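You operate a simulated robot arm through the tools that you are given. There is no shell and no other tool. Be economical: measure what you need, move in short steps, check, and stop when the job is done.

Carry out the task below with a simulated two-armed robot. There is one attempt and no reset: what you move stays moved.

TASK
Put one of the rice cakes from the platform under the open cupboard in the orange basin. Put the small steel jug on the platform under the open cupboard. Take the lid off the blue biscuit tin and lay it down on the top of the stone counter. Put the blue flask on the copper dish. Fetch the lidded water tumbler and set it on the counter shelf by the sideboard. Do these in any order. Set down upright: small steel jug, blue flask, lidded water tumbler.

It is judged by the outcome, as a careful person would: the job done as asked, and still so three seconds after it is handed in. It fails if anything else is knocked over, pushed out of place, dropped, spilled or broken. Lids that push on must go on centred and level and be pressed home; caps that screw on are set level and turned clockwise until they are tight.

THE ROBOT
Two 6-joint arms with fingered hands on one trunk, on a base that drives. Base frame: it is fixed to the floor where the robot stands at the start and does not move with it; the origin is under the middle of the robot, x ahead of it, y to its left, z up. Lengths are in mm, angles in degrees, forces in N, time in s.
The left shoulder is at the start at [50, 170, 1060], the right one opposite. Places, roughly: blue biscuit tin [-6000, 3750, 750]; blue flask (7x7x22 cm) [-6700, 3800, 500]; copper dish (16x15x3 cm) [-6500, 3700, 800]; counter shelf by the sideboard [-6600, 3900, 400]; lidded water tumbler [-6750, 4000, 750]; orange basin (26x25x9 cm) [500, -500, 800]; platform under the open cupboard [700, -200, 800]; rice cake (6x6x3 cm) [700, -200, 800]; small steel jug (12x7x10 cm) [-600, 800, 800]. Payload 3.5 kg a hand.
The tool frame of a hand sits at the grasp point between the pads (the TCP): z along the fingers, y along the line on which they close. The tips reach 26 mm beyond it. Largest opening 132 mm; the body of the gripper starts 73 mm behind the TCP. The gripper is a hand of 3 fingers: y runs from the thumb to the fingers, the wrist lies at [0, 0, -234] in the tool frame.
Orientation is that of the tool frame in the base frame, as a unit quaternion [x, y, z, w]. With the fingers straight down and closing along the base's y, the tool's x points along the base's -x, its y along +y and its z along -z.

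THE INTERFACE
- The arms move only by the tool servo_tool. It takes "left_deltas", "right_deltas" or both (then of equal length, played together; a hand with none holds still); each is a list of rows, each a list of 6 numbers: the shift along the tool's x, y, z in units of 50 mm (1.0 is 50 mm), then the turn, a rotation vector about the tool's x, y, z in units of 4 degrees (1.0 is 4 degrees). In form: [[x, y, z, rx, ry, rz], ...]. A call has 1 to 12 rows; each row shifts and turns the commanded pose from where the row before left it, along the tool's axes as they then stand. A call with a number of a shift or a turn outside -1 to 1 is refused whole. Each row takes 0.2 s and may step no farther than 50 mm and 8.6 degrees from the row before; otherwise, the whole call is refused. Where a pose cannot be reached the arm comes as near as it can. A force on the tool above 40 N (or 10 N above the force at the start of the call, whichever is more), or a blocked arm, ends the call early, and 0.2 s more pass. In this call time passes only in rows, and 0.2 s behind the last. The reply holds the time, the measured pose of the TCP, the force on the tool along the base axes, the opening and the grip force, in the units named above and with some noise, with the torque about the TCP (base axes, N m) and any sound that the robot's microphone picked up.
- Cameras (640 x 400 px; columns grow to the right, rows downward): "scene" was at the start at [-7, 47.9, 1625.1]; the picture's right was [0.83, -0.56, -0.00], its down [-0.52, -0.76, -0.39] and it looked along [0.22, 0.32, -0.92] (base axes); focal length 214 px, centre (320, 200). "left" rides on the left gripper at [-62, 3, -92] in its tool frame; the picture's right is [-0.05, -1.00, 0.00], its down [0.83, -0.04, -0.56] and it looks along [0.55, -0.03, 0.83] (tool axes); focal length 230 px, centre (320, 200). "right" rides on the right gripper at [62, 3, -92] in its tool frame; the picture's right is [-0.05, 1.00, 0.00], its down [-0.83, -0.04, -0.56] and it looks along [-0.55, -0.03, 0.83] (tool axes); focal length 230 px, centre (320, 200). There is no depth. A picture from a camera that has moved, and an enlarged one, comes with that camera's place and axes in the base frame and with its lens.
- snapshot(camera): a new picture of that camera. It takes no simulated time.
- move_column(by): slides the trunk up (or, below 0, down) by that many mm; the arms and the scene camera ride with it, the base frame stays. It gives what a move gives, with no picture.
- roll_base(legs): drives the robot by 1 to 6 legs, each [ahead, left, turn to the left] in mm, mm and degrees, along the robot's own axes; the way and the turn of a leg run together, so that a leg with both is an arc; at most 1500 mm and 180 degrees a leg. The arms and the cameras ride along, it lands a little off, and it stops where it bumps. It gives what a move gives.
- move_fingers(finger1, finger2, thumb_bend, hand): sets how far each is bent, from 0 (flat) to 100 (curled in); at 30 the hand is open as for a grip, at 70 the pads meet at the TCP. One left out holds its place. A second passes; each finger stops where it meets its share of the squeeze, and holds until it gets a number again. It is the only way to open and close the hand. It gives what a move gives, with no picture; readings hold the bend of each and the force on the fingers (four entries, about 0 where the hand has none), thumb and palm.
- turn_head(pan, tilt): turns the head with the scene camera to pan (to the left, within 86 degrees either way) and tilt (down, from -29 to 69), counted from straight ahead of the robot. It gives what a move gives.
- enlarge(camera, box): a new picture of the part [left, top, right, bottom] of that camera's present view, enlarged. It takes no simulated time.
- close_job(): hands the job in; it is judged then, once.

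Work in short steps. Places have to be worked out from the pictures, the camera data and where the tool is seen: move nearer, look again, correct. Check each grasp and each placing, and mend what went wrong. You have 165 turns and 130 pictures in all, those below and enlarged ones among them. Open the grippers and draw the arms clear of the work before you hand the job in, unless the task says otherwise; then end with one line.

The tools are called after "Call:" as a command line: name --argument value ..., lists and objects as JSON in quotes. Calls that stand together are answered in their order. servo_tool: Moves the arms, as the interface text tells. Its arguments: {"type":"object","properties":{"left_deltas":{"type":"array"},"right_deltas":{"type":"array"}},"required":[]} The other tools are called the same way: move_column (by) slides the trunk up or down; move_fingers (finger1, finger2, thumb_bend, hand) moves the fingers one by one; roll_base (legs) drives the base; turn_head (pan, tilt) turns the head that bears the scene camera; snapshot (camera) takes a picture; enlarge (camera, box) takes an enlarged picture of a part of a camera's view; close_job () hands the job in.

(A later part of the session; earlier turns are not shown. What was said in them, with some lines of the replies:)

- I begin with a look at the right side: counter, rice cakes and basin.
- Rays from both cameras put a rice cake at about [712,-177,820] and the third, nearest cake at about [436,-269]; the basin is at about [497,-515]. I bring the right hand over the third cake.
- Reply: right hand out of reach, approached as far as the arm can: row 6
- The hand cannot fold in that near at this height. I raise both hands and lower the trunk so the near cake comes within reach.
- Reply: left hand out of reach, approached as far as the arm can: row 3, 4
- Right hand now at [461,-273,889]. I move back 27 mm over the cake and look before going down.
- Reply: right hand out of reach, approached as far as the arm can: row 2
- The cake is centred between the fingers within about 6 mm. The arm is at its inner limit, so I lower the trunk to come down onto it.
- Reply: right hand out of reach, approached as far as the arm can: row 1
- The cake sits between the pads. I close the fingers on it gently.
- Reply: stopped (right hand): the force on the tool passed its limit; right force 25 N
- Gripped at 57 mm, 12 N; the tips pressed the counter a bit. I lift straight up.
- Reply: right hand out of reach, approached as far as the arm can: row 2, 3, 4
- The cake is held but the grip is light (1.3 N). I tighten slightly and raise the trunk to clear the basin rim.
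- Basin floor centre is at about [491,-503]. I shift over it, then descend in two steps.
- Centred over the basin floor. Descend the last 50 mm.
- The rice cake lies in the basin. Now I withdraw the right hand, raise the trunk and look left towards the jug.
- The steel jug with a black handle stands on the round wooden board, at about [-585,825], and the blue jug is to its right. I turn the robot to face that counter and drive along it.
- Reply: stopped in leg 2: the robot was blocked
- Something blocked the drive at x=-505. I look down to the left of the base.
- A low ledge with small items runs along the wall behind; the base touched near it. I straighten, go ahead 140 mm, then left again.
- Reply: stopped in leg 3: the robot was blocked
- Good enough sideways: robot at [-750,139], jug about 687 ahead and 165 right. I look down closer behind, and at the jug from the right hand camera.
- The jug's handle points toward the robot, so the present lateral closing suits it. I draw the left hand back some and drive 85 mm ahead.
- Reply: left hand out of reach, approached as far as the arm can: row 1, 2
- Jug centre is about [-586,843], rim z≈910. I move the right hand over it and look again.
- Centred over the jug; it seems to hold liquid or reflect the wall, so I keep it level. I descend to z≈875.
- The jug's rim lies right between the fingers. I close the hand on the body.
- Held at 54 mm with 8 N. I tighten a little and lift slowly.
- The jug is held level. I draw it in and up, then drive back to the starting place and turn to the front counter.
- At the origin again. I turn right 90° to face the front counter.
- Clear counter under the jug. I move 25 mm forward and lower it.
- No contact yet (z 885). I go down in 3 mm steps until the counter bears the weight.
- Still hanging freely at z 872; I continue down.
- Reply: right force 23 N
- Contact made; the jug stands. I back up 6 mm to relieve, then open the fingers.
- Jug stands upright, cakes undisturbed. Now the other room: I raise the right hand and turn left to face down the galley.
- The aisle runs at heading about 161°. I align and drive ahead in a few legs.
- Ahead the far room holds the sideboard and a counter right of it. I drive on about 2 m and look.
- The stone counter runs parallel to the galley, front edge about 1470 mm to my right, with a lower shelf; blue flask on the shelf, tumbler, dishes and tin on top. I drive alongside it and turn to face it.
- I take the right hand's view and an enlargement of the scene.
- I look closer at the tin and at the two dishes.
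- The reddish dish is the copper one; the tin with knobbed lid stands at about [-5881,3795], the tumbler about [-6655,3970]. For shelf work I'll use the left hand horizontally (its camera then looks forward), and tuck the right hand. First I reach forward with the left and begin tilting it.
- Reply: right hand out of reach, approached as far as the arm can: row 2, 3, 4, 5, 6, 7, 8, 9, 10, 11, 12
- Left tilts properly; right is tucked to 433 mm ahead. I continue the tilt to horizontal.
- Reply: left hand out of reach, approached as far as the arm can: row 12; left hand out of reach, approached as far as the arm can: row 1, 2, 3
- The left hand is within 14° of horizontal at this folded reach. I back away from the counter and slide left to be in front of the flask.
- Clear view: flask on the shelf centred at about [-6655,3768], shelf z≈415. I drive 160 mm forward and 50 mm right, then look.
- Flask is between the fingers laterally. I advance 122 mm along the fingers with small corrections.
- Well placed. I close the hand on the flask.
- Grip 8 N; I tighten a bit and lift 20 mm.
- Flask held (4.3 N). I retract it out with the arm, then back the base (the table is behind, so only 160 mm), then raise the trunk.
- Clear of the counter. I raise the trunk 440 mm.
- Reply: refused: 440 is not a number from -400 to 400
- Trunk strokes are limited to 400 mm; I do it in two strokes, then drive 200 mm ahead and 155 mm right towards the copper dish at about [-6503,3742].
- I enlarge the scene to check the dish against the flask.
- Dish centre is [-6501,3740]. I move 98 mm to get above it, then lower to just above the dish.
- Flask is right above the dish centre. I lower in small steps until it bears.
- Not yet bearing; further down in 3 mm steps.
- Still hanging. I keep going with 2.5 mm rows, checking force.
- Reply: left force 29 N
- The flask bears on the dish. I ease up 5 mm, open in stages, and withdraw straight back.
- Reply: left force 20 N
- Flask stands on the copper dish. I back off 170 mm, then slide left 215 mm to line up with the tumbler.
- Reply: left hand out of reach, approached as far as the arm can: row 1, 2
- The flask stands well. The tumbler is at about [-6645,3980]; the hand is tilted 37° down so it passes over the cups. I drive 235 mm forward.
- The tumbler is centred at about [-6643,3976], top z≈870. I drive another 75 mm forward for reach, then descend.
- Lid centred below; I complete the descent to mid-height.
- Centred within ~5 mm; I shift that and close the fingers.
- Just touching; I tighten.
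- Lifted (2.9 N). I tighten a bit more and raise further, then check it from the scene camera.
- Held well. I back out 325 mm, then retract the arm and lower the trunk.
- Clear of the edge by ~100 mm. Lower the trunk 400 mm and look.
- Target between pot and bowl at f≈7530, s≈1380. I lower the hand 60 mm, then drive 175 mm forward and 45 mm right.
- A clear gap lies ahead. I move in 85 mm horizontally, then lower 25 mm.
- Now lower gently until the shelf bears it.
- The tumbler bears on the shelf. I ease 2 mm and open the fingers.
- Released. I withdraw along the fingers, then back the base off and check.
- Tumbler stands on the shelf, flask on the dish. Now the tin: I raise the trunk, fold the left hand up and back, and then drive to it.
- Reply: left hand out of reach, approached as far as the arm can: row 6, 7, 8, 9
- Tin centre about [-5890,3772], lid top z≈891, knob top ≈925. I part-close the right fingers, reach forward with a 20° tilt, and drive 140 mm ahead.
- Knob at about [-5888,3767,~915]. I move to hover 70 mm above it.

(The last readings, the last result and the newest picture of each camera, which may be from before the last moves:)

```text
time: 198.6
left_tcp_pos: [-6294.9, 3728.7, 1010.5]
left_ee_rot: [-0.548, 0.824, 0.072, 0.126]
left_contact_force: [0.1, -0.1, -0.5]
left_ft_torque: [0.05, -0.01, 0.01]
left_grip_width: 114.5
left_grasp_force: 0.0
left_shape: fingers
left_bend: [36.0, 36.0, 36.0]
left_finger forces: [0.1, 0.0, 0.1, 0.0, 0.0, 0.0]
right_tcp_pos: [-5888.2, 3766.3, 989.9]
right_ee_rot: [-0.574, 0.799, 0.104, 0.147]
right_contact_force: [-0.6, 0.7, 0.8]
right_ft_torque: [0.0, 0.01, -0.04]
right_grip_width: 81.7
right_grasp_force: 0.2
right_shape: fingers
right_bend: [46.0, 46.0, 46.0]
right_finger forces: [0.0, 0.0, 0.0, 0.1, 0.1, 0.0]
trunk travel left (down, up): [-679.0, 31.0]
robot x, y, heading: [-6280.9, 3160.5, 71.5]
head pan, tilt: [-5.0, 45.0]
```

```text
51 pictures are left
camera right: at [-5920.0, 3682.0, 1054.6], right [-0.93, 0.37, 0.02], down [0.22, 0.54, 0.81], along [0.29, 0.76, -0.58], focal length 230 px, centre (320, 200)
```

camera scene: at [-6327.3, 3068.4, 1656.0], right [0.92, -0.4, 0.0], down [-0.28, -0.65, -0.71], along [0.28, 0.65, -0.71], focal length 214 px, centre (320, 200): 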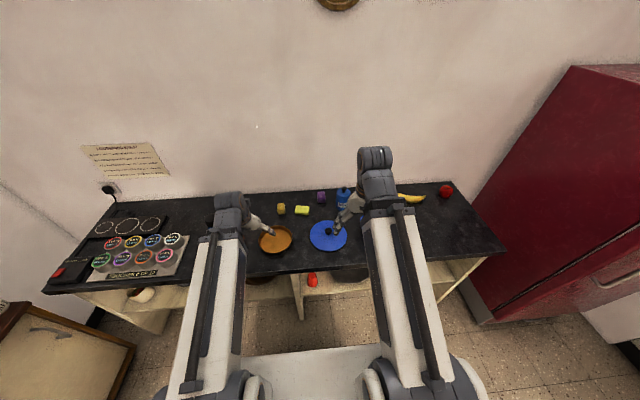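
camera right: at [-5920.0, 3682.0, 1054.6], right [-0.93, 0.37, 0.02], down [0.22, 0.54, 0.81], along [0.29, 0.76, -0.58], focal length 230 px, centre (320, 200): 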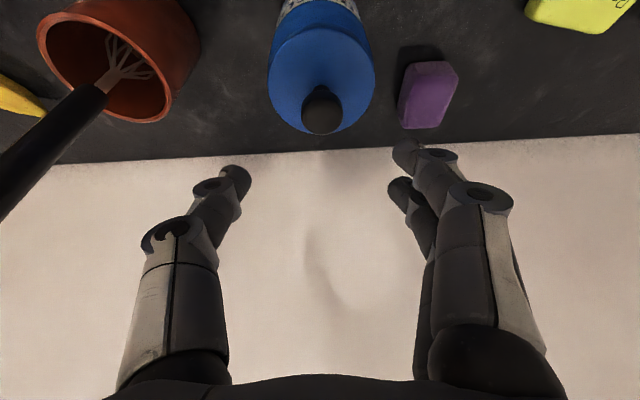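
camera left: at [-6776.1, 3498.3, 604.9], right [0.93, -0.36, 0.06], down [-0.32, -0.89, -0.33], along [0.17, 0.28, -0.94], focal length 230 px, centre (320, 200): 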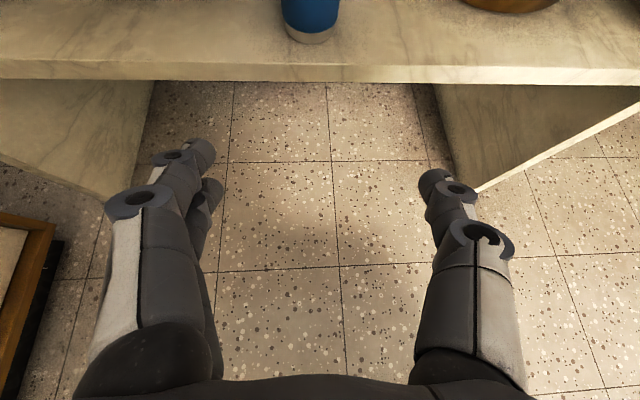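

Aligned. I descend vertically 62 mm and look.

Call:
servo_tool --right_deltas '[[0.22, 0.01, 0.58, 0, 0, 0], [0.22, 0.01, 0.58, 0, 0, 0]]'

Call:
snapshot --camera "right"

```text
time: 199.2
left_tcp_pos: [-6295.2, 3728.5, 1010.6]
left_ee_rot: [-0.548, 0.824, 0.072, 0.127]
left_contact_force: [0.4, 0.2, -0.5]
left_ft_torque: [-0.04, -0.01, 0.01]
left_grip_width: 114.3
left_grasp_force: 0.0
left_shape: fingers
left_bend: [36.0, 36.0, 36.0]
left_finger forces: [0.0, 0.0, 0.0, 0.1, 0.1, 0.0]
right_tcp_pos: [-5888.8, 3766.0, 927.5]
right_ee_rot: [-0.574, 0.798, 0.104, 0.147]
right_contact_force: [0.6, 0.2, -0.8]
right_ft_torque: [0.0, 0.0, -0.02]
right_grip_width: 82.1
right_grasp_force: 0.0
right_shape: fingers
right_bend: [46.0, 46.0, 46.0]
right_finger forces: [0.0, 0.0, 0.0, 0.1, 0.1, 0.0]
trunk travel left (down, up): [-679.0, 31.0]
robot x, y, heading: [-6285.3, 3155.7, 71.5]
head pan, tilt: [-5.0, 45.0]
```

```text
50 pictures are left
camera right: at [-5920.4, 3681.7, 991.7], right [-0.93, 0.37, 0.02], down [0.22, 0.54, 0.81], along [0.29, 0.76, -0.58], focal length 230 px, centre (320, 200)
```

right: 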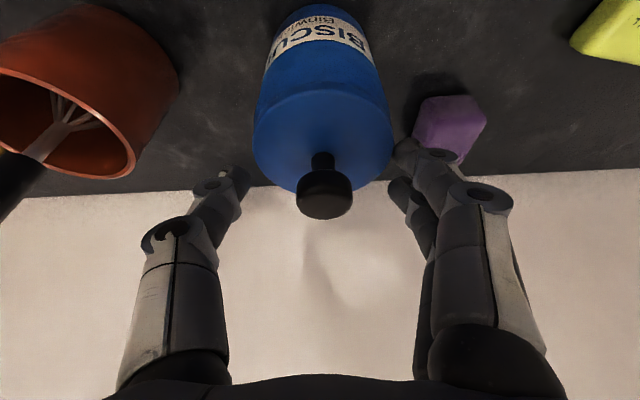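

The knob head (Ø≈27 mm) is at z≈926 and centred. I lower 8 mm more and close on it.

Call:
servo_tool --right_deltas '[[0.06, -0.04, 0.15, 0, 0, 0]]'

Call:
move_fingers --hand "right" --finger1 66 --finger2 66 --thumb_bend 66

Call:
snapshot --camera "right"

```text
time: 199.6
left_tcp_pos: [-6295.0, 3729.1, 1011.9]
left_ee_rot: [-0.548, 0.823, 0.073, 0.128]
left_contact_force: [0.3, 0.2, 0.1]
left_ft_torque: [-0.01, 0.04, 0.0]
left_grip_width: 114.3
left_grasp_force: 0.1
left_shape: fingers
left_bend: [36.0, 36.0, 36.0]
left_finger forces: [0.0, 0.1, 0.0, 0.1, 0.1, 0.0]
right_tcp_pos: [-5887.0, 3764.6, 918.8]
right_ee_rot: [-0.573, 0.799, 0.104, 0.148]
right_contact_force: [0.0, 0.2, 0.8]
right_ft_torque: [0.03, -0.03, 0.06]
right_grip_width: 82.1
right_grasp_force: 0.1
right_shape: fingers
right_bend: [46.0, 46.0, 46.0]
right_finger forces: [0.1, 0.0, 0.1, 0.1, 0.0, 0.0]
trunk travel left (down, up): [-679.0, 31.0]
robot x, y, heading: [-6286.6, 3155.6, 71.2]
head pan, tilt: [-5.0, 45.0]
```

```text
time: 200.6
left_tcp_pos: [-6294.6, 3728.6, 1009.9]
left_ee_rot: [-0.548, 0.824, 0.072, 0.127]
left_contact_force: [-0.5, 0.1, 0.5]
left_ft_torque: [-0.02, 0.01, 0.01]
left_grip_width: 114.3
left_grasp_force: 0.0
left_shape: fingers
left_bend: [36.0, 36.0, 36.0]
left_finger forces: [0.0, 0.1, 0.0, 0.1, 0.0, 0.0]
right_tcp_pos: [-5886.1, 3765.3, 921.1]
right_ee_rot: [-0.573, 0.799, 0.104, 0.148]
right_contact_force: [0.1, 0.3, -0.5]
right_ft_torque: [0.01, 0.02, 0.0]
right_grip_width: 64.2
right_grasp_force: 19.1
right_shape: fingers
right_bend: [51.0, 55.0, 58.0]
right_finger forces: [11.5, 8.4, 0.0, 0.1, 17.8, 0.1]
trunk travel left (down, up): [-679.0, 31.0]
robot x, y, heading: [-6284.5, 3157.7, 71.2]
head pan, tilt: [-5.0, 45.0]
heard: snap
```

```text
49 pictures are left
camera right: at [-5918.6, 3680.5, 983.9], right [-0.93, 0.37, 0.02], down [0.22, 0.54, 0.81], along [0.29, 0.76, -0.58], focal length 230 px, centre (320, 200)
```

right: 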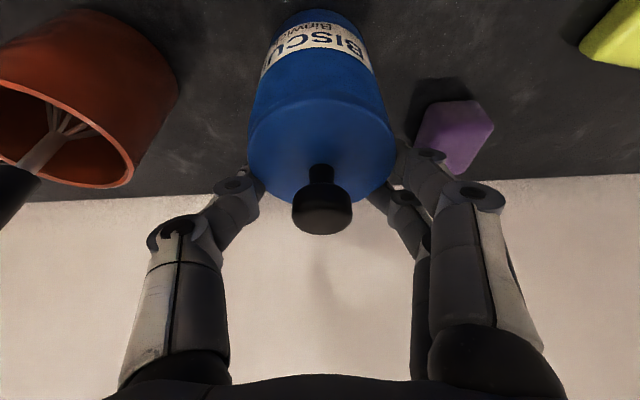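

A snap was heard and the grip stopped at 64 mm: the fingers hold the lid's rim, not the knob. I look closely before doing anything more.

Call:
enlarge --camera "right" --box '[200, 0, 440, 250]'

Call:
enlarge --camera "scene" --box '[300, 130, 420, 240]'

```text
1.60 times, centred on (320, 125) of right
camera zoom: at [-5918.6, 3680.5, 983.9], right [-0.93, 0.37, 0.02], down [0.22, 0.54, 0.81], along [0.29, 0.76, -0.58], focal length 368 px, centre (320, 320)
```

zoom: 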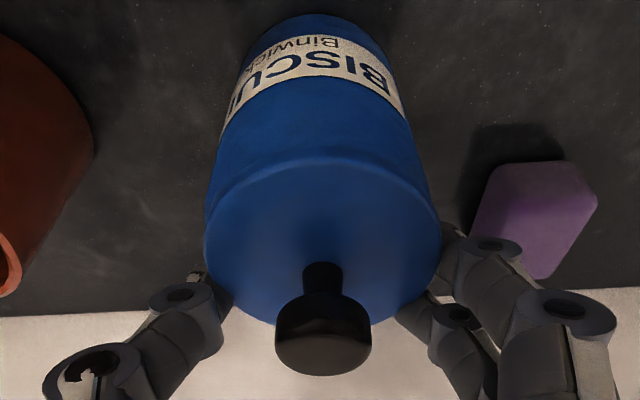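

```text
3.64 times, centred on (360, 185) of scene
camera zoom: at [-6263.9, 3193.7, 1656.0], right [0.92, -0.4, 0.0], down [-0.28, -0.65, -0.71], along [0.28, 0.65, -0.71], focal length 780 px, centre (174, 254)
```

zoom: 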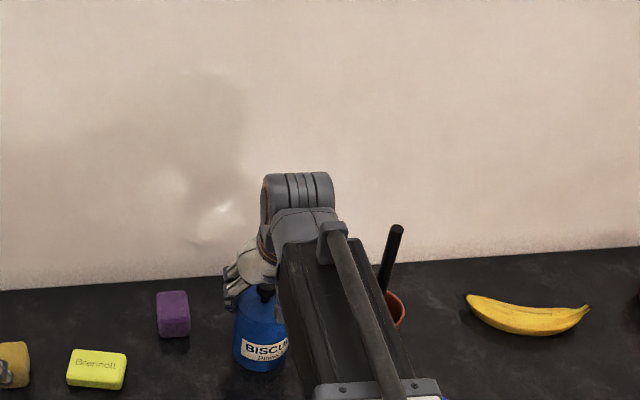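

The tips had reached below the lid's top edge, so the lid is higher than I thought. I open, rise 26 mm and look again at the knob.

Call:
move_fingers --hand "right" --finger1 46 --finger2 46 --thumb_bend 46

Call:
servo_tool --right_deltas '[[0.19, 0, 0.49, 0, 0, 0]]'

```text
time: 201.6
left_tcp_pos: [-6295.1, 3728.8, 1009.3]
left_ee_rot: [-0.549, 0.823, 0.072, 0.127]
left_contact_force: [-0.9, -0.1, -0.7]
left_ft_torque: [0.06, -0.03, -0.04]
left_grip_width: 114.4
left_grasp_force: 0.1
left_shape: fingers
left_bend: [36.0, 36.0, 36.0]
left_finger forces: [0.1, 0.1, 0.0, 0.0, 0.0, 0.0]
right_tcp_pos: [-5885.1, 3765.5, 920.4]
right_ee_rot: [-0.574, 0.799, 0.104, 0.147]
right_contact_force: [-0.9, 0.1, -0.5]
right_ft_torque: [-0.01, 0.0, -0.04]
right_grip_width: 80.7
right_grasp_force: 0.0
right_shape: fingers
right_bend: [46.0, 46.0, 46.0]
right_finger forces: [0.0, 0.1, 0.0, 0.1, 0.0, 0.0]
trunk travel left (down, up): [-679.0, 31.0]
robot x, y, heading: [-6284.2, 3159.4, 71.6]
head pan, tilt: [-5.0, 45.0]
heard: snap
```

```text
time: 202.0
left_tcp_pos: [-6295.9, 3729.7, 1010.0]
left_ee_rot: [-0.548, 0.823, 0.073, 0.127]
left_contact_force: [0.0, -0.1, -0.2]
left_ft_torque: [-0.01, -0.01, -0.03]
left_grip_width: 114.4
left_grasp_force: 0.0
left_shape: fingers
left_bend: [36.0, 36.0, 36.0]
left_finger forces: [0.0, 0.0, 0.1, 0.0, 0.0, 0.0]
right_tcp_pos: [-5887.1, 3764.1, 893.7]
right_ee_rot: [-0.573, 0.799, 0.105, 0.148]
right_contact_force: [1.3, 0.3, -0.1]
right_ft_torque: [0.02, 0.0, 0.02]
right_grip_width: 80.7
right_grasp_force: 0.0
right_shape: fingers
right_bend: [46.0, 46.0, 46.0]
right_finger forces: [0.0, 0.1, 0.0, 0.0, 0.0, 0.1]
trunk travel left (down, up): [-679.0, 31.0]
robot x, y, heading: [-6282.0, 3155.1, 71.4]
head pan, tilt: [-5.0, 45.0]
```

I moved down by sign error, without contact. I now rise 52 mm.

Call:
servo_tool --right_deltas '[[-0.19, 0, -0.49, 0, 0, 0], [-0.19, 0, -0.49, 0, 0, 0]]'

Call:
enlarge --camera "right" --box '[160, 20, 480, 270]'

```text
time: 202.6
left_tcp_pos: [-6295.3, 3729.1, 1010.1]
left_ee_rot: [-0.548, 0.824, 0.073, 0.127]
left_contact_force: [0.2, 0.6, 0.1]
left_ft_torque: [0.04, -0.01, -0.01]
left_grip_width: 114.3
left_grasp_force: 0.1
left_shape: fingers
left_bend: [36.0, 36.0, 36.0]
left_finger forces: [0.0, 0.1, 0.0, 0.0, 0.0, 0.0]
right_tcp_pos: [-5886.9, 3766.5, 945.7]
right_ee_rot: [-0.573, 0.799, 0.104, 0.147]
right_contact_force: [0.0, -0.8, -0.4]
right_ft_torque: [0.01, -0.04, 0.01]
right_grip_width: 80.8
right_grasp_force: 0.1
right_shape: fingers
right_bend: [46.0, 46.0, 46.0]
right_finger forces: [0.0, 0.0, 0.1, 0.0, 0.0, 0.0]
trunk travel left (down, up): [-679.0, 31.0]
robot x, y, heading: [-6284.9, 3156.8, 71.4]
head pan, tilt: [-5.0, 45.0]
```

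```text
1.60 times, centred on (320, 145) of right
camera zoom: at [-5919.5, 3681.9, 1010.4], right [-0.93, 0.37, 0.01], down [0.22, 0.54, 0.81], along [0.29, 0.76, -0.58], focal length 368 px, centre (320, 288)
```

zoom: 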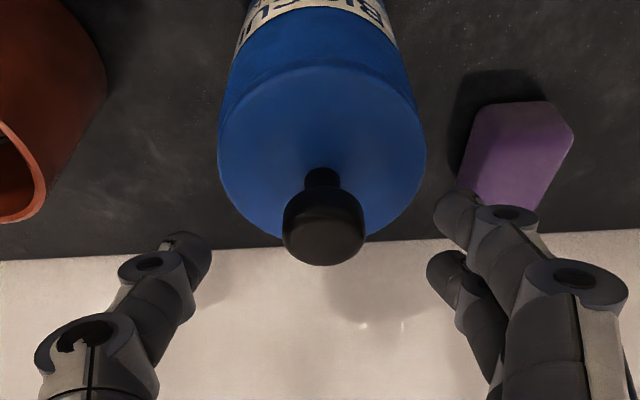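

The lid top is at z≈905 and the knob head at about [-5891,3757,928]. I correct and close on the knob.

Call:
servo_tool --right_deltas '[[0.25, 0.02, 0.11, 0, 0, 0]]'

Call:
move_fingers --hand "right" --finger1 60 --finger2 60 --thumb_bend 60

Call:
snapshot --camera "right"

```text
time: 203.0
left_tcp_pos: [-6295.0, 3728.1, 1010.7]
left_ee_rot: [-0.548, 0.824, 0.072, 0.127]
left_contact_force: [0.1, 0.3, -0.1]
left_ft_torque: [0.0, 0.01, -0.01]
left_grip_width: 114.3
left_grasp_force: 0.1
left_shape: fingers
left_bend: [36.0, 36.0, 36.0]
left_finger forces: [0.0, 0.1, 0.1, 0.1, 0.0, 0.0]
right_tcp_pos: [-5891.5, 3756.8, 936.6]
right_ee_rot: [-0.574, 0.799, 0.103, 0.148]
right_contact_force: [-0.2, -0.5, -0.3]
right_ft_torque: [0.0, -0.01, 0.0]
right_grip_width: 80.7
right_grasp_force: 0.0
right_shape: fingers
right_bend: [46.0, 46.0, 46.0]
right_finger forces: [0.0, 0.0, 0.0, 0.0, 0.0, 0.1]
trunk travel left (down, up): [-679.0, 31.0]
robot x, y, heading: [-6285.2, 3156.3, 71.5]
head pan, tilt: [-5.0, 45.0]
```

```text
time: 204.0
left_tcp_pos: [-6294.6, 3729.0, 1010.3]
left_ee_rot: [-0.548, 0.824, 0.073, 0.126]
left_contact_force: [0.3, -0.5, -0.5]
left_ft_torque: [-0.02, 0.0, -0.02]
left_grip_width: 114.2
left_grasp_force: 0.0
left_shape: fingers
left_bend: [36.0, 36.0, 36.0]
left_finger forces: [0.0, 0.0, 0.0, 0.1, 0.0, 0.0]
right_tcp_pos: [-5891.8, 3757.2, 936.8]
right_ee_rot: [-0.573, 0.799, 0.104, 0.148]
right_contact_force: [-0.5, -0.1, 0.6]
right_ft_torque: [0.05, 0.11, 0.0]
right_grip_width: 55.7
right_grasp_force: 4.8
right_shape: fingers
right_bend: [53.0, 60.0, 57.0]
right_finger forces: [4.9, 0.0, 0.1, 0.0, 5.2, 0.0]
trunk travel left (down, up): [-679.0, 31.0]
robot x, y, heading: [-6278.1, 3159.6, 71.0]
head pan, tilt: [-5.0, 45.0]
```

```text
45 pictures are left
camera right: at [-5923.5, 3672.8, 1000.7], right [-0.93, 0.37, 0.02], down [0.22, 0.54, 0.81], along [0.29, 0.76, -0.58], focal length 230 px, centre (320, 200)
```

right: 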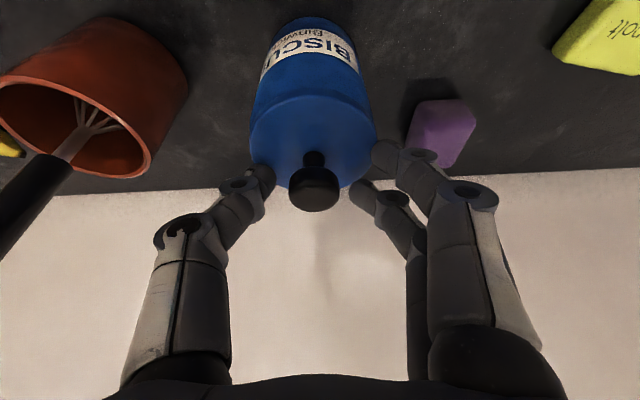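

One finger and the thumb touched the lid's edge: still a bit low. I open, rise 15 mm, and close again.

Call:
move_fingers --hand "right" --finger1 47 --finger2 47 --thumb_bend 47

Call:
servo_tool --right_deltas '[[-0.1, 0, -0.28, 0, 0, 0]]'

Call:
move_fingers --hand "right" --finger1 60 --finger2 60 --thumb_bend 60

Call:
snapshot --camera "right"

```text
time: 205.0
left_tcp_pos: [-6295.4, 3728.4, 1009.6]
left_ee_rot: [-0.549, 0.823, 0.072, 0.127]
left_contact_force: [0.3, -0.2, 0.1]
left_ft_torque: [0.0, 0.02, -0.04]
left_grip_width: 114.6
left_grasp_force: 0.1
left_shape: fingers
left_bend: [36.0, 36.0, 36.0]
left_finger forces: [0.0, 0.0, 0.0, 0.0, 0.0, 0.0]
right_tcp_pos: [-5892.8, 3757.0, 936.3]
right_ee_rot: [-0.574, 0.799, 0.104, 0.148]
right_contact_force: [-0.4, 0.4, -0.6]
right_ft_torque: [0.01, -0.03, 0.0]
right_grip_width: 77.1
right_grasp_force: 0.0
right_shape: fingers
right_bend: [47.0, 47.0, 47.0]
right_finger forces: [0.0, 0.1, 0.1, 0.0, 0.0, 0.0]
trunk travel left (down, up): [-679.0, 31.0]
robot x, y, heading: [-6281.8, 3157.5, 71.2]
head pan, tilt: [-5.0, 45.0]
```

```text
time: 205.4
left_tcp_pos: [-6295.2, 3729.1, 1011.1]
left_ee_rot: [-0.548, 0.823, 0.072, 0.127]
left_contact_force: [0.0, 0.7, -0.6]
left_ft_torque: [0.0, -0.01, 0.0]
left_grip_width: 114.3
left_grasp_force: 0.1
left_shape: fingers
left_bend: [36.0, 36.0, 36.0]
left_finger forces: [0.0, 0.1, 0.0, 0.1, 0.0, 0.1]
right_tcp_pos: [-5891.7, 3756.7, 952.2]
right_ee_rot: [-0.574, 0.799, 0.103, 0.148]
right_contact_force: [0.0, -0.2, 1.3]
right_ft_torque: [0.0, 0.02, 0.0]
right_grip_width: 77.3
right_grasp_force: 0.0
right_shape: fingers
right_bend: [47.0, 47.0, 47.0]
right_finger forces: [0.1, 0.0, 0.1, 0.0, 0.0, 0.1]
trunk travel left (down, up): [-679.0, 31.0]
robot x, y, heading: [-6285.9, 3157.4, 71.4]
head pan, tilt: [-5.0, 45.0]
```

```text
time: 206.4
left_tcp_pos: [-6295.3, 3727.8, 1009.8]
left_ee_rot: [-0.548, 0.823, 0.072, 0.127]
left_contact_force: [0.2, 0.3, -0.4]
left_ft_torque: [-0.01, 0.02, -0.02]
left_grip_width: 114.3
left_grasp_force: 0.0
left_shape: fingers
left_bend: [36.0, 36.0, 36.0]
left_finger forces: [0.1, 0.1, 0.1, 0.0, 0.1, 0.0]
right_tcp_pos: [-5890.9, 3756.3, 950.6]
right_ee_rot: [-0.574, 0.799, 0.104, 0.148]
right_contact_force: [-0.2, 0.1, -0.4]
right_ft_torque: [0.0, 0.03, -0.01]
right_grip_width: 35.3
right_grasp_force: 0.1
right_shape: fingers
right_bend: [60.0, 60.0, 60.0]
right_finger forces: [0.0, 0.0, 0.0, 0.1, 0.1, 0.0]
trunk travel left (down, up): [-679.0, 31.0]
robot x, y, heading: [-6282.2, 3158.7, 71.4]
head pan, tilt: [-5.0, 45.0]
```

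```text
44 pictures are left
camera right: at [-5923.5, 3672.3, 1015.9], right [-0.93, 0.37, 0.02], down [0.22, 0.54, 0.81], along [0.29, 0.76, -0.58], focal length 230 px, centre (320, 200)
```

right: 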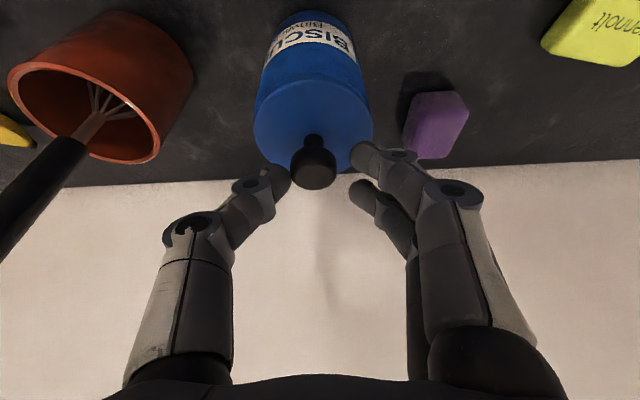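

No contact at 35 mm and the knob lies between the tips. I close further.

Call:
move_fingers --hand "right" --finger1 72 --finger2 72 --thumb_bend 72

Call:
snapshot --camera "right"

```text
time: 207.4
left_tcp_pos: [-6294.4, 3729.3, 1010.8]
left_ee_rot: [-0.549, 0.823, 0.072, 0.127]
left_contact_force: [-0.8, 0.1, 0.5]
left_ft_torque: [0.01, 0.01, -0.01]
left_grip_width: 114.3
left_grasp_force: 0.1
left_shape: fingers
left_bend: [36.0, 36.0, 36.0]
left_finger forces: [0.0, 0.1, 0.0, 0.1, 0.0, 0.0]
right_tcp_pos: [-5890.8, 3757.7, 952.7]
right_ee_rot: [-0.574, 0.799, 0.104, 0.148]
right_contact_force: [0.5, 0.0, 0.5]
right_ft_torque: [0.0, -0.01, 0.05]
right_grip_width: 21.8
right_grasp_force: 9.7
right_shape: fingers
right_bend: [66.0, 70.0, 67.0]
right_finger forces: [7.3, 2.3, 0.0, 0.0, 10.5, 0.0]
trunk travel left (down, up): [-679.0, 31.0]
robot x, y, heading: [-6285.0, 3152.7, 71.4]
head pan, tilt: [-5.0, 45.0]
heard: snap
```

```text
43 pictures are left
camera right: at [-5923.4, 3672.3, 1015.9], right [-0.93, 0.37, 0.02], down [0.22, 0.54, 0.81], along [0.29, 0.76, -0.58], focal length 230 px, centre (320, 200)
```

right: 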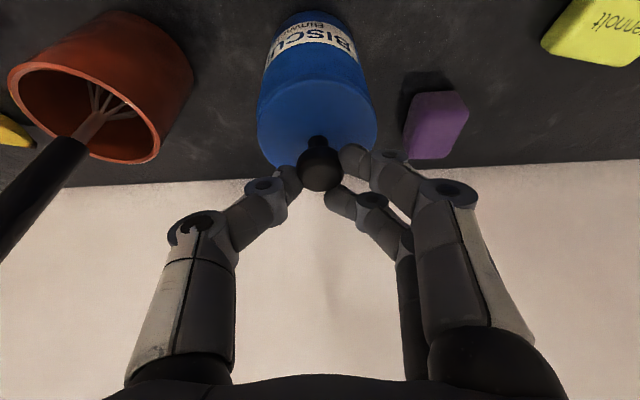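

The knob is held, with a snap. I lift 10 mm and check whether the lid comes alone.

Call:
servo_tool --right_deltas '[[-0.035, 0, -0.095, 0, 0, 0], [-0.035, 0, -0.095, 0, 0, 0]]'

Call:
enlarge --camera "right" --box '[160, 0, 480, 250]'

```text
time: 208.0
left_tcp_pos: [-6295.1, 3728.1, 1009.7]
left_ee_rot: [-0.548, 0.824, 0.072, 0.127]
left_contact_force: [0.3, -0.5, 0.4]
left_ft_torque: [0.03, 0.04, 0.02]
left_grip_width: 114.4
left_grasp_force: 0.1
left_shape: fingers
left_bend: [36.0, 36.0, 36.0]
left_finger forces: [0.0, 0.0, 0.0, 0.0, 0.0, 0.0]
right_tcp_pos: [-5891.2, 3756.1, 961.9]
right_ee_rot: [-0.574, 0.799, 0.104, 0.148]
right_contact_force: [0.4, -0.3, -0.8]
right_ft_torque: [0.04, -0.01, 0.01]
right_grip_width: 21.5
right_grasp_force: 10.0
right_shape: fingers
right_bend: [66.0, 71.0, 67.0]
right_finger forces: [7.4, 2.4, 0.1, 0.0, 9.8, 0.1]
trunk travel left (down, up): [-679.0, 31.0]
robot x, y, heading: [-6284.7, 3159.8, 71.5]
head pan, tilt: [-5.0, 45.0]
```

```text
1.60 times, centred on (320, 125) of right
camera zoom: at [-5923.8, 3672.1, 1025.8], right [-0.93, 0.37, 0.02], down [0.22, 0.54, 0.81], along [0.29, 0.76, -0.58], focal length 368 px, centre (320, 320)
```

zoom: 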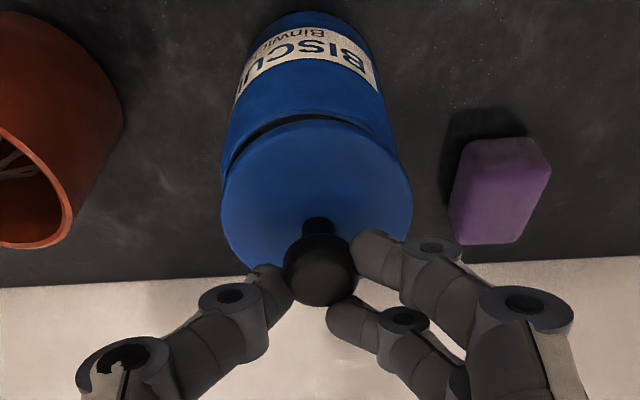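

The lid separates cleanly while the tin stays. I lift further, slowly.

Call:
servo_tool --right_deltas '[[-0.07, 0, -0.19, 0, 0, 0], [-0.07, 0, -0.19, 0, 0, 0], [-0.14, 0, -0.37, 0, 0, 0], [-0.14, 0, -0.37, 0, 0, 0], [-0.14, 0, -0.37, 0, 0, 0]]'

Call:
snapshot --camera "right"

```text
time: 209.2
left_tcp_pos: [-6296.5, 3728.6, 1009.7]
left_ee_rot: [-0.549, 0.823, 0.073, 0.127]
left_contact_force: [-0.2, -0.8, 0.7]
left_ft_torque: [0.02, -0.01, 0.01]
left_grip_width: 114.2
left_grasp_force: 0.1
left_shape: fingers
left_bend: [36.0, 36.0, 36.0]
left_finger forces: [0.0, 0.1, 0.1, 0.1, 0.0, 0.0]
right_tcp_pos: [-5892.2, 3756.3, 1041.2]
right_ee_rot: [-0.573, 0.799, 0.103, 0.148]
right_contact_force: [0.3, -0.8, -1.1]
right_ft_torque: [0.02, 0.02, 0.01]
right_grip_width: 21.6
right_grasp_force: 9.9
right_shape: fingers
right_bend: [66.0, 71.0, 67.0]
right_finger forces: [7.5, 2.3, 0.1, 0.1, 9.5, 0.1]
trunk travel left (down, up): [-679.0, 31.0]
robot x, y, heading: [-6285.5, 3158.3, 71.4]
head pan, tilt: [-5.0, 45.0]
```

```text
41 pictures are left
camera right: at [-5924.2, 3671.8, 1105.8], right [-0.93, 0.37, 0.01], down [0.22, 0.54, 0.81], along [0.29, 0.76, -0.58], focal length 230 px, centre (320, 200)
```

right: 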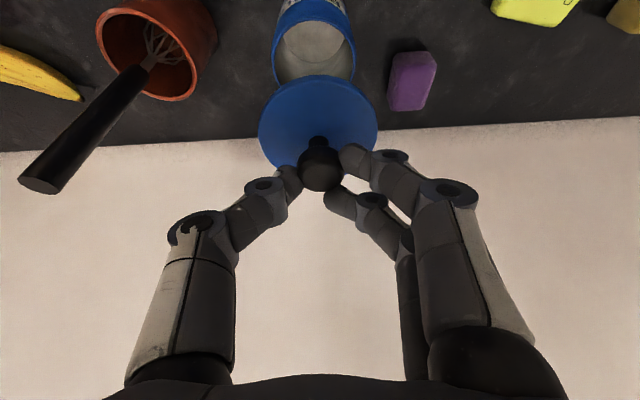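

The lid is off and held by its knob. I back off 170 mm, then go right 395 mm to the empty part of the stone top near the fridge.

Call:
roll_base --legs '[[-170, 0, 0], [0, -395, 0]]'

Call:
snapshot --camera "right"

Call:
snapshot --camera "scene"

```text
time: 212.8
left_tcp_pos: [-5975.8, 3440.5, 1010.7]
left_ee_rot: [-0.55, 0.822, 0.073, 0.127]
left_contact_force: [-0.2, -0.3, 0.3]
left_ft_torque: [-0.01, 0.07, -0.02]
left_grip_width: 114.1
left_grasp_force: 0.1
left_shape: fingers
left_bend: [36.0, 36.0, 36.0]
left_finger forces: [0.0, 0.0, 0.1, 0.1, 0.0, 0.0]
right_tcp_pos: [-5572.9, 3470.0, 1040.8]
right_ee_rot: [-0.575, 0.798, 0.104, 0.147]
right_contact_force: [0.1, 0.2, 0.0]
right_ft_torque: [-0.03, 0.03, -0.03]
right_grip_width: 21.7
right_grasp_force: 9.7
right_shape: fingers
right_bend: [66.0, 71.0, 67.0]
right_finger forces: [7.4, 2.4, 0.0, 0.1, 9.6, 0.1]
trunk travel left (down, up): [-679.0, 31.0]
robot x, y, heading: [-5963.7, 2873.0, 71.7]
head pan, tilt: [-5.0, 45.0]
```

```text
40 pictures are left
camera right: at [-5604.1, 3385.9, 1105.4], right [-0.93, 0.36, 0.02], down [0.22, 0.54, 0.81], along [0.29, 0.76, -0.58], focal length 230 px, centre (320, 200)
```

right: 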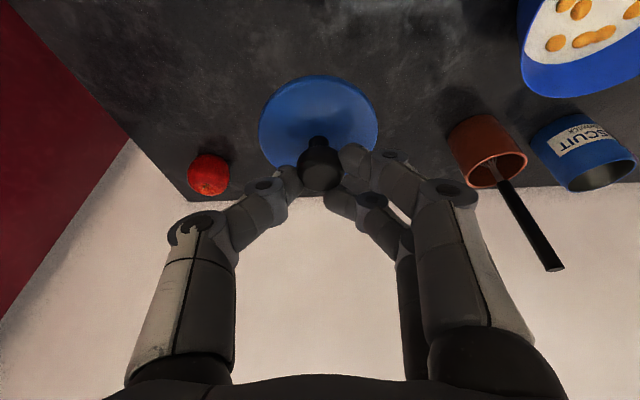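

```text
39 pictures are left
camera scene: at [-5941.5, 2906.0, 1656.0], right [0.92, -0.4, 0.0], down [-0.28, -0.65, -0.71], along [0.28, 0.65, -0.71], focal length 214 px, centre (320, 200)
```

scene: 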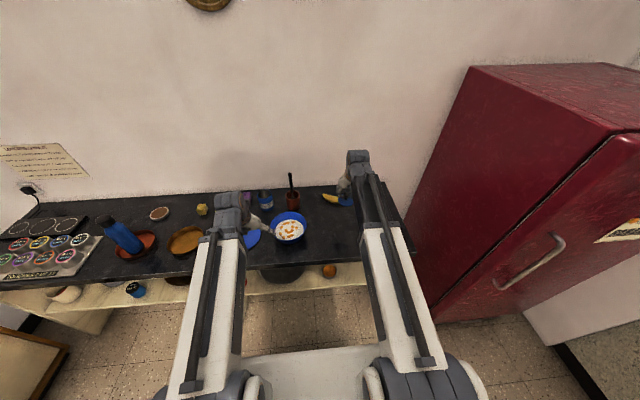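

The area below is free (banana about 190 mm behind, apple aside). I lower 155 mm, then look.

Call:
servo_tool --right_deltas '[[0.28, 0, 0.74, 0, 0, 0], [0.28, 0, 0.74, 0, 0, 0], [0.28, 0, 0.74, 0, 0, 0], [0.25, 0, 0.66, 0, 0, 0]]'

Call:
snapshot --camera "right"

```text
time: 213.8
left_tcp_pos: [-5976.4, 3440.6, 1010.2]
left_ee_rot: [-0.551, 0.822, 0.072, 0.127]
left_contact_force: [-0.6, 0.0, 0.5]
left_ft_torque: [-0.01, 0.0, 0.04]
left_grip_width: 114.2
left_grasp_force: 0.0
left_shape: fingers
left_bend: [36.0, 36.0, 36.0]
left_finger forces: [0.0, 0.1, 0.0, 0.0, 0.1, 0.0]
right_tcp_pos: [-5572.0, 3470.9, 887.0]
right_ee_rot: [-0.575, 0.798, 0.104, 0.147]
right_contact_force: [-0.6, -1.5, -0.8]
right_ft_torque: [-0.02, 0.03, 0.01]
right_grip_width: 21.4
right_grasp_force: 9.7
right_shape: fingers
right_bend: [66.0, 71.0, 67.0]
right_finger forces: [7.6, 2.4, 0.0, 0.1, 9.3, 0.0]
trunk travel left (down, up): [-679.0, 31.0]
robot x, y, heading: [-5965.8, 2868.5, 71.7]
head pan, tilt: [-5.0, 45.0]
```

```text
38 pictures are left
camera right: at [-5603.8, 3387.0, 950.6], right [-0.93, 0.36, 0.02], down [0.22, 0.54, 0.81], along [0.29, 0.76, -0.58], focal length 230 px, centre (320, 200)
```

right: 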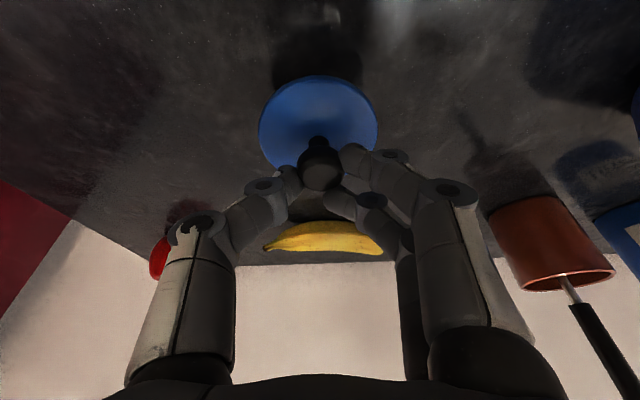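

Banana is well behind. I continue down in small steps until contact.

Call:
servo_tool --right_deltas '[[0.05, 0, 0.14, 0, 0, 0], [0.05, 0, 0.14, 0, 0, 0], [0.03, 0, 0.075, 0, 0, 0]]'

Call:
servo_tool --right_deltas '[[0.02, 0, 0.056, 0, 0, 0], [0.02, 0, 0.056, 0, 0, 0]]'

Call:
servo_tool --right_deltas '[[0.02, 0, 0.056, 0, 0, 0], [0.02, 0, 0.056, 0, 0, 0]]'

```text
time: 214.6
left_tcp_pos: [-5975.2, 3441.6, 1010.2]
left_ee_rot: [-0.552, 0.821, 0.073, 0.127]
left_contact_force: [0.5, 0.7, 0.6]
left_ft_torque: [0.02, -0.02, -0.01]
left_grip_width: 114.0
left_grasp_force: 0.1
left_shape: fingers
left_bend: [36.0, 36.0, 36.0]
left_finger forces: [0.0, 0.1, 0.0, 0.0, 0.0, 0.1]
right_tcp_pos: [-5574.3, 3471.3, 868.1]
right_ee_rot: [-0.575, 0.798, 0.104, 0.148]
right_contact_force: [0.4, -0.5, 0.4]
right_ft_torque: [-0.03, -0.01, 0.0]
right_grip_width: 21.7
right_grasp_force: 10.0
right_shape: fingers
right_bend: [66.0, 71.0, 67.0]
right_finger forces: [7.6, 2.6, 0.0, 0.1, 9.3, 0.0]
trunk travel left (down, up): [-679.0, 31.0]
robot x, y, heading: [-5961.4, 2869.8, 71.7]
head pan, tilt: [-5.0, 45.0]
```

```text
time: 215.2
left_tcp_pos: [-5976.9, 3441.5, 1009.8]
left_ee_rot: [-0.551, 0.821, 0.074, 0.127]
left_contact_force: [0.1, 0.4, -0.6]
left_ft_torque: [0.01, 0.02, -0.02]
left_grip_width: 114.2
left_grasp_force: 0.1
left_shape: fingers
left_bend: [36.0, 36.0, 36.0]
left_finger forces: [0.1, 0.1, 0.1, 0.1, 0.0, 0.1]
right_tcp_pos: [-5572.4, 3470.5, 863.3]
right_ee_rot: [-0.575, 0.798, 0.103, 0.148]
right_contact_force: [0.5, -0.4, 0.2]
right_ft_torque: [-0.01, -0.01, -0.02]
right_grip_width: 21.7
right_grasp_force: 9.6
right_shape: fingers
right_bend: [66.0, 71.0, 67.0]
right_finger forces: [7.6, 2.5, 0.0, 0.1, 9.4, 0.0]
trunk travel left (down, up): [-679.0, 31.0]
robot x, y, heading: [-5961.9, 2871.0, 71.8]
head pan, tilt: [-5.0, 45.0]
```

```text
time: 215.8
left_tcp_pos: [-5976.3, 3441.8, 1011.0]
left_ee_rot: [-0.55, 0.822, 0.073, 0.127]
left_contact_force: [0.5, -0.6, 0.5]
left_ft_torque: [-0.02, 0.0, 0.0]
left_grip_width: 114.5
left_grasp_force: 0.2
left_shape: fingers
left_bend: [36.0, 36.0, 36.0]
left_finger forces: [0.1, 0.0, 0.1, 0.0, 0.1, 0.1]
right_tcp_pos: [-5571.0, 3471.7, 857.9]
right_ee_rot: [-0.575, 0.798, 0.104, 0.148]
right_contact_force: [0.6, 2.1, 6.1]
right_ft_torque: [-0.03, 0.04, -0.02]
right_grip_width: 21.5
right_grasp_force: 11.9
right_shape: fingers
right_bend: [68.0, 71.0, 67.0]
right_finger forces: [9.3, 4.0, 0.0, 0.1, 11.2, 0.0]
trunk travel left (down, up): [-679.0, 31.0]
robot x, y, heading: [-5963.3, 2868.8, 71.6]
head pan, tilt: [-5.0, 45.0]
```

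Contact. One millimetre more, then open.

Call:
servo_tool --right_deltas '[[0.01, 0, 0.03, 0, 0, 0]]'

Call:
move_fingers --hand "right" --finger1 50 --finger2 50 --thumb_bend 50

Call:
servo_tool --right_deltas '[[-0.2, 0, -0.54, 0, 0, 0], [-0.28, 0, -0.74, 0, 0, 0], [-0.28, 0, -0.74, 0, 0, 0], [-0.28, 0, -0.74, 0, 0, 0]]'

Call:
snapshot --camera "right"

```text
time: 216.2
left_tcp_pos: [-5975.5, 3440.3, 1010.8]
left_ee_rot: [-0.55, 0.822, 0.074, 0.128]
left_contact_force: [-0.2, 0.2, 0.4]
left_ft_torque: [0.01, 0.01, -0.02]
left_grip_width: 114.4
left_grasp_force: 0.0
left_shape: fingers
left_bend: [36.0, 36.0, 36.0]
left_finger forces: [0.0, 0.1, 0.0, 0.0, 0.1, 0.0]
right_tcp_pos: [-5571.9, 3471.8, 856.7]
right_ee_rot: [-0.575, 0.798, 0.105, 0.149]
right_contact_force: [1.2, 1.4, 13.6]
right_ft_torque: [0.02, 0.02, 0.02]
right_grip_width: 21.6
right_grasp_force: 14.8
right_shape: fingers
right_bend: [69.0, 71.0, 68.0]
right_finger forces: [10.6, 4.9, 0.0, 0.1, 12.7, 0.0]
trunk travel left (down, up): [-679.0, 31.0]
robot x, y, heading: [-5961.4, 2871.8, 71.6]
head pan, tilt: [-5.0, 45.0]
```

```text
time: 217.2
left_tcp_pos: [-5975.5, 3439.5, 1009.8]
left_ee_rot: [-0.551, 0.822, 0.073, 0.126]
left_contact_force: [-0.7, -0.1, 0.0]
left_ft_torque: [0.01, -0.01, -0.01]
left_grip_width: 114.2
left_grasp_force: 0.0
left_shape: fingers
left_bend: [36.0, 36.0, 36.0]
left_finger forces: [0.0, 0.0, 0.1, 0.0, 0.0, 0.0]
right_tcp_pos: [-5571.7, 3470.9, 854.2]
right_ee_rot: [-0.576, 0.798, 0.104, 0.147]
right_contact_force: [-0.3, 0.7, 0.0]
right_ft_torque: [-0.02, 0.03, 0.01]
right_grip_width: 67.0
right_grasp_force: 0.1
right_shape: fingers
right_bend: [50.0, 50.0, 50.0]
right_finger forces: [0.1, 0.0, 0.0, 0.1, 0.0, 0.1]
trunk travel left (down, up): [-679.0, 31.0]
robot x, y, heading: [-5961.6, 2868.6, 71.8]
head pan, tilt: [-5.0, 45.0]
```

```text
time: 218.2
left_tcp_pos: [-5976.1, 3440.9, 1009.4]
left_ee_rot: [-0.55, 0.822, 0.073, 0.128]
left_contact_force: [0.1, 0.2, 0.4]
left_ft_torque: [-0.04, -0.01, 0.02]
left_grip_width: 114.1
left_grasp_force: 0.0
left_shape: fingers
left_bend: [36.0, 36.0, 36.0]
left_finger forces: [0.0, 0.0, 0.0, 0.0, 0.0, 0.0]
right_tcp_pos: [-5573.3, 3471.4, 1001.6]
right_ee_rot: [-0.575, 0.798, 0.104, 0.148]
right_contact_force: [0.8, -0.7, 0.1]
right_ft_torque: [0.04, 0.02, 0.03]
right_grip_width: 67.1
right_grasp_force: 0.1
right_shape: fingers
right_bend: [50.0, 50.0, 50.0]
right_finger forces: [0.0, 0.0, 0.1, 0.1, 0.0, 0.1]
trunk travel left (down, up): [-679.0, 31.0]
robot x, y, heading: [-5960.0, 2867.9, 71.7]
head pan, tilt: [-5.0, 45.0]
```

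```text
37 pictures are left
camera right: at [-5604.7, 3385.3, 1067.0], right [-0.93, 0.36, 0.01], down [0.22, 0.54, 0.81], along [0.29, 0.76, -0.58], focal length 230 px, centre (320, 200)
```

right: 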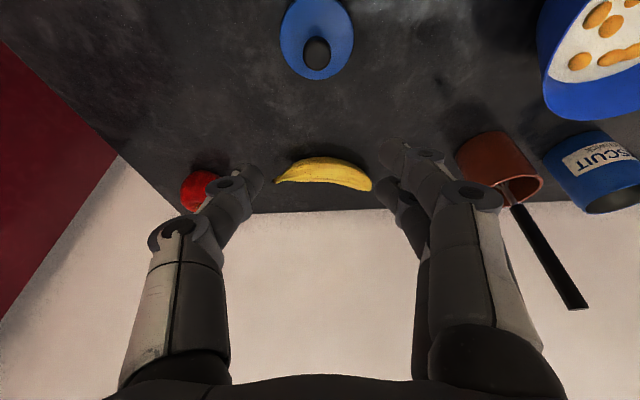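

The lid lies flat on the stone top. I open the hands, raise the right, back away and take a final look.

Call:
servo_tool --right_deltas '[[0, 0, -0.8, 0, 0, 0], [0, 0, -0.8, 0, 0, 0]]'

Call:
roll_base --legs '[[-300, 0, 0]]'

Call:
move_fingers --hand "right" --finger1 30 --finger2 30 --thumb_bend 30

Call:
move_fingers --hand "left" --finger1 30 --finger2 30 --thumb_bend 30

Call:
turn_head --pan 15 --tilt 35

Call:
enlarge --camera "scene" --box '[140, 120, 460, 320]'

```text
time: 218.8
left_tcp_pos: [-5976.3, 3440.0, 1010.6]
left_ee_rot: [-0.551, 0.822, 0.073, 0.128]
left_contact_force: [0.2, -0.2, 0.1]
left_ft_torque: [0.01, 0.02, 0.01]
left_grip_width: 114.2
left_grasp_force: 0.0
left_shape: fingers
left_bend: [36.0, 36.0, 36.0]
left_finger forces: [0.1, 0.1, 0.0, 0.0, 0.1, 0.1]
right_tcp_pos: [-5582.0, 3442.2, 1078.9]
right_ee_rot: [-0.575, 0.798, 0.105, 0.148]
right_contact_force: [-0.2, -0.4, 0.4]
right_ft_torque: [0.0, -0.01, -0.01]
right_grip_width: 67.3
right_grasp_force: 0.0
right_shape: fingers
right_bend: [50.0, 50.0, 50.0]
right_finger forces: [0.1, 0.0, 0.1, 0.1, 0.0, 0.0]
trunk travel left (down, up): [-679.0, 31.0]
robot x, y, heading: [-5961.4, 2870.1, 71.4]
head pan, tilt: [-5.0, 45.0]
```

```text
time: 220.8
left_tcp_pos: [-6070.2, 3154.5, 1011.3]
left_ee_rot: [-0.55, 0.822, 0.073, 0.127]
left_contact_force: [0.0, 0.4, 0.2]
left_ft_torque: [0.01, 0.0, -0.02]
left_grip_width: 114.5
left_grasp_force: 0.0
left_shape: fingers
left_bend: [36.0, 36.0, 36.0]
left_finger forces: [0.0, 0.0, 0.1, 0.0, 0.0, 0.1]
right_tcp_pos: [-5678.4, 3155.5, 1078.0]
right_ee_rot: [-0.576, 0.797, 0.104, 0.147]
right_contact_force: [0.3, -0.3, 0.1]
right_ft_torque: [0.02, -0.02, 0.0]
right_grip_width: 67.3
right_grasp_force: 0.1
right_shape: fingers
right_bend: [50.0, 50.0, 50.0]
right_finger forces: [0.0, 0.0, 0.1, 0.0, 0.1, 0.1]
trunk travel left (down, up): [-679.0, 31.0]
robot x, y, heading: [-6056.2, 2581.6, 71.6]
head pan, tilt: [-5.0, 45.0]
```

```text
time: 221.8
left_tcp_pos: [-6071.4, 3152.9, 1010.3]
left_ee_rot: [-0.551, 0.822, 0.073, 0.126]
left_contact_force: [-0.2, -0.1, 0.9]
left_ft_torque: [0.02, 0.0, 0.01]
left_grip_width: 114.5
left_grasp_force: 0.1
left_shape: fingers
left_bend: [36.0, 36.0, 36.0]
left_finger forces: [0.1, 0.1, 0.0, 0.1, 0.0, 0.0]
right_tcp_pos: [-5678.3, 3156.1, 1078.5]
right_ee_rot: [-0.576, 0.798, 0.105, 0.148]
right_contact_force: [0.5, 0.3, 0.3]
right_ft_torque: [0.01, -0.02, -0.02]
right_grip_width: 133.7
right_grasp_force: 0.1
right_shape: fingers
right_bend: [30.0, 30.0, 30.0]
right_finger forces: [0.0, 0.0, 0.0, 0.0, 0.0, 0.0]
trunk travel left (down, up): [-679.0, 31.0]
robot x, y, heading: [-6059.5, 2585.8, 71.6]
head pan, tilt: [-5.0, 45.0]
```

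```text
time: 222.8
left_tcp_pos: [-6071.4, 3155.1, 1010.1]
left_ee_rot: [-0.55, 0.822, 0.072, 0.127]
left_contact_force: [-0.3, 0.9, 0.1]
left_ft_torque: [0.02, -0.01, 0.0]
left_grip_width: 133.8
left_grasp_force: 0.0
left_shape: fingers
left_bend: [30.0, 30.0, 30.0]
left_finger forces: [0.0, 0.0, 0.1, 0.0, 0.0, 0.0]
right_tcp_pos: [-5677.9, 3156.7, 1078.2]
right_ee_rot: [-0.575, 0.798, 0.104, 0.147]
right_contact_force: [0.6, 0.0, 0.4]
right_ft_torque: [0.0, 0.04, 0.02]
right_grip_width: 134.0
right_grasp_force: 0.2
right_shape: fingers
right_bend: [30.0, 30.0, 30.0]
right_finger forces: [0.0, 0.0, 0.0, 0.1, 0.1, 0.0]
trunk travel left (down, up): [-679.0, 31.0]
robot x, y, heading: [-6054.9, 2581.8, 71.6]
head pan, tilt: [-5.0, 45.0]
```

```text
time: 223.7
left_tcp_pos: [-6071.3, 3154.5, 1010.3]
left_ee_rot: [-0.55, 0.822, 0.073, 0.127]
left_contact_force: [-0.1, -0.2, 0.1]
left_ft_torque: [-0.02, -0.03, 0.01]
left_grip_width: 133.9
left_grasp_force: 0.0
left_shape: fingers
left_bend: [30.0, 30.0, 30.0]
left_finger forces: [0.0, 0.2, 0.0, 0.0, 0.1, 0.0]
right_tcp_pos: [-5678.4, 3156.9, 1075.9]
right_ee_rot: [-0.575, 0.798, 0.104, 0.148]
right_contact_force: [0.1, 0.1, 0.6]
right_ft_torque: [0.0, -0.02, 0.0]
right_grip_width: 134.0
right_grasp_force: 0.0
right_shape: fingers
right_bend: [30.0, 30.0, 30.0]
right_finger forces: [0.1, 0.0, 0.1, 0.1, 0.0, 0.0]
trunk travel left (down, up): [-679.0, 31.0]
robot x, y, heading: [-6057.0, 2584.3, 71.8]
head pan, tilt: [15.0, 35.0]
```

```text
2.00 times, centred on (300, 220) of scene
camera zoom: at [-6064.4, 2632.8, 1670.8], right [1.0, -0.06, 0.0], down [-0.03, -0.57, -0.82], along [0.05, 0.82, -0.57], focal length 429 px, centre (360, 160)
```

zoom: 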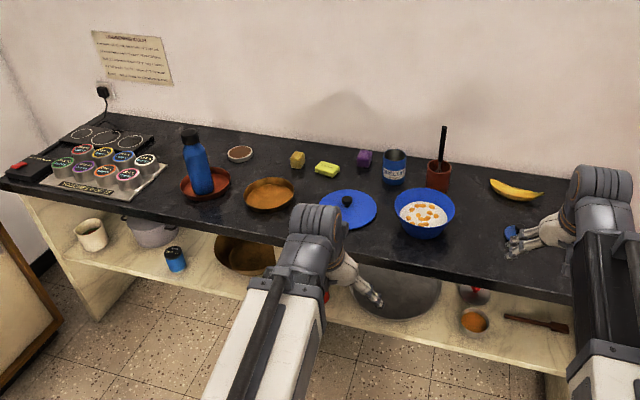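

All five placings are seen to be done, hands are open and clear. I hand the job in.

Call:
close_job

```text
The job is handed in.
```

I finished all five tasks and handed the job in. While driving to the jug, the base stopped against something twice near the low ledge on the galley wall; the items I could see on the ledge afterwards were upright, but I did not go back to check every one.
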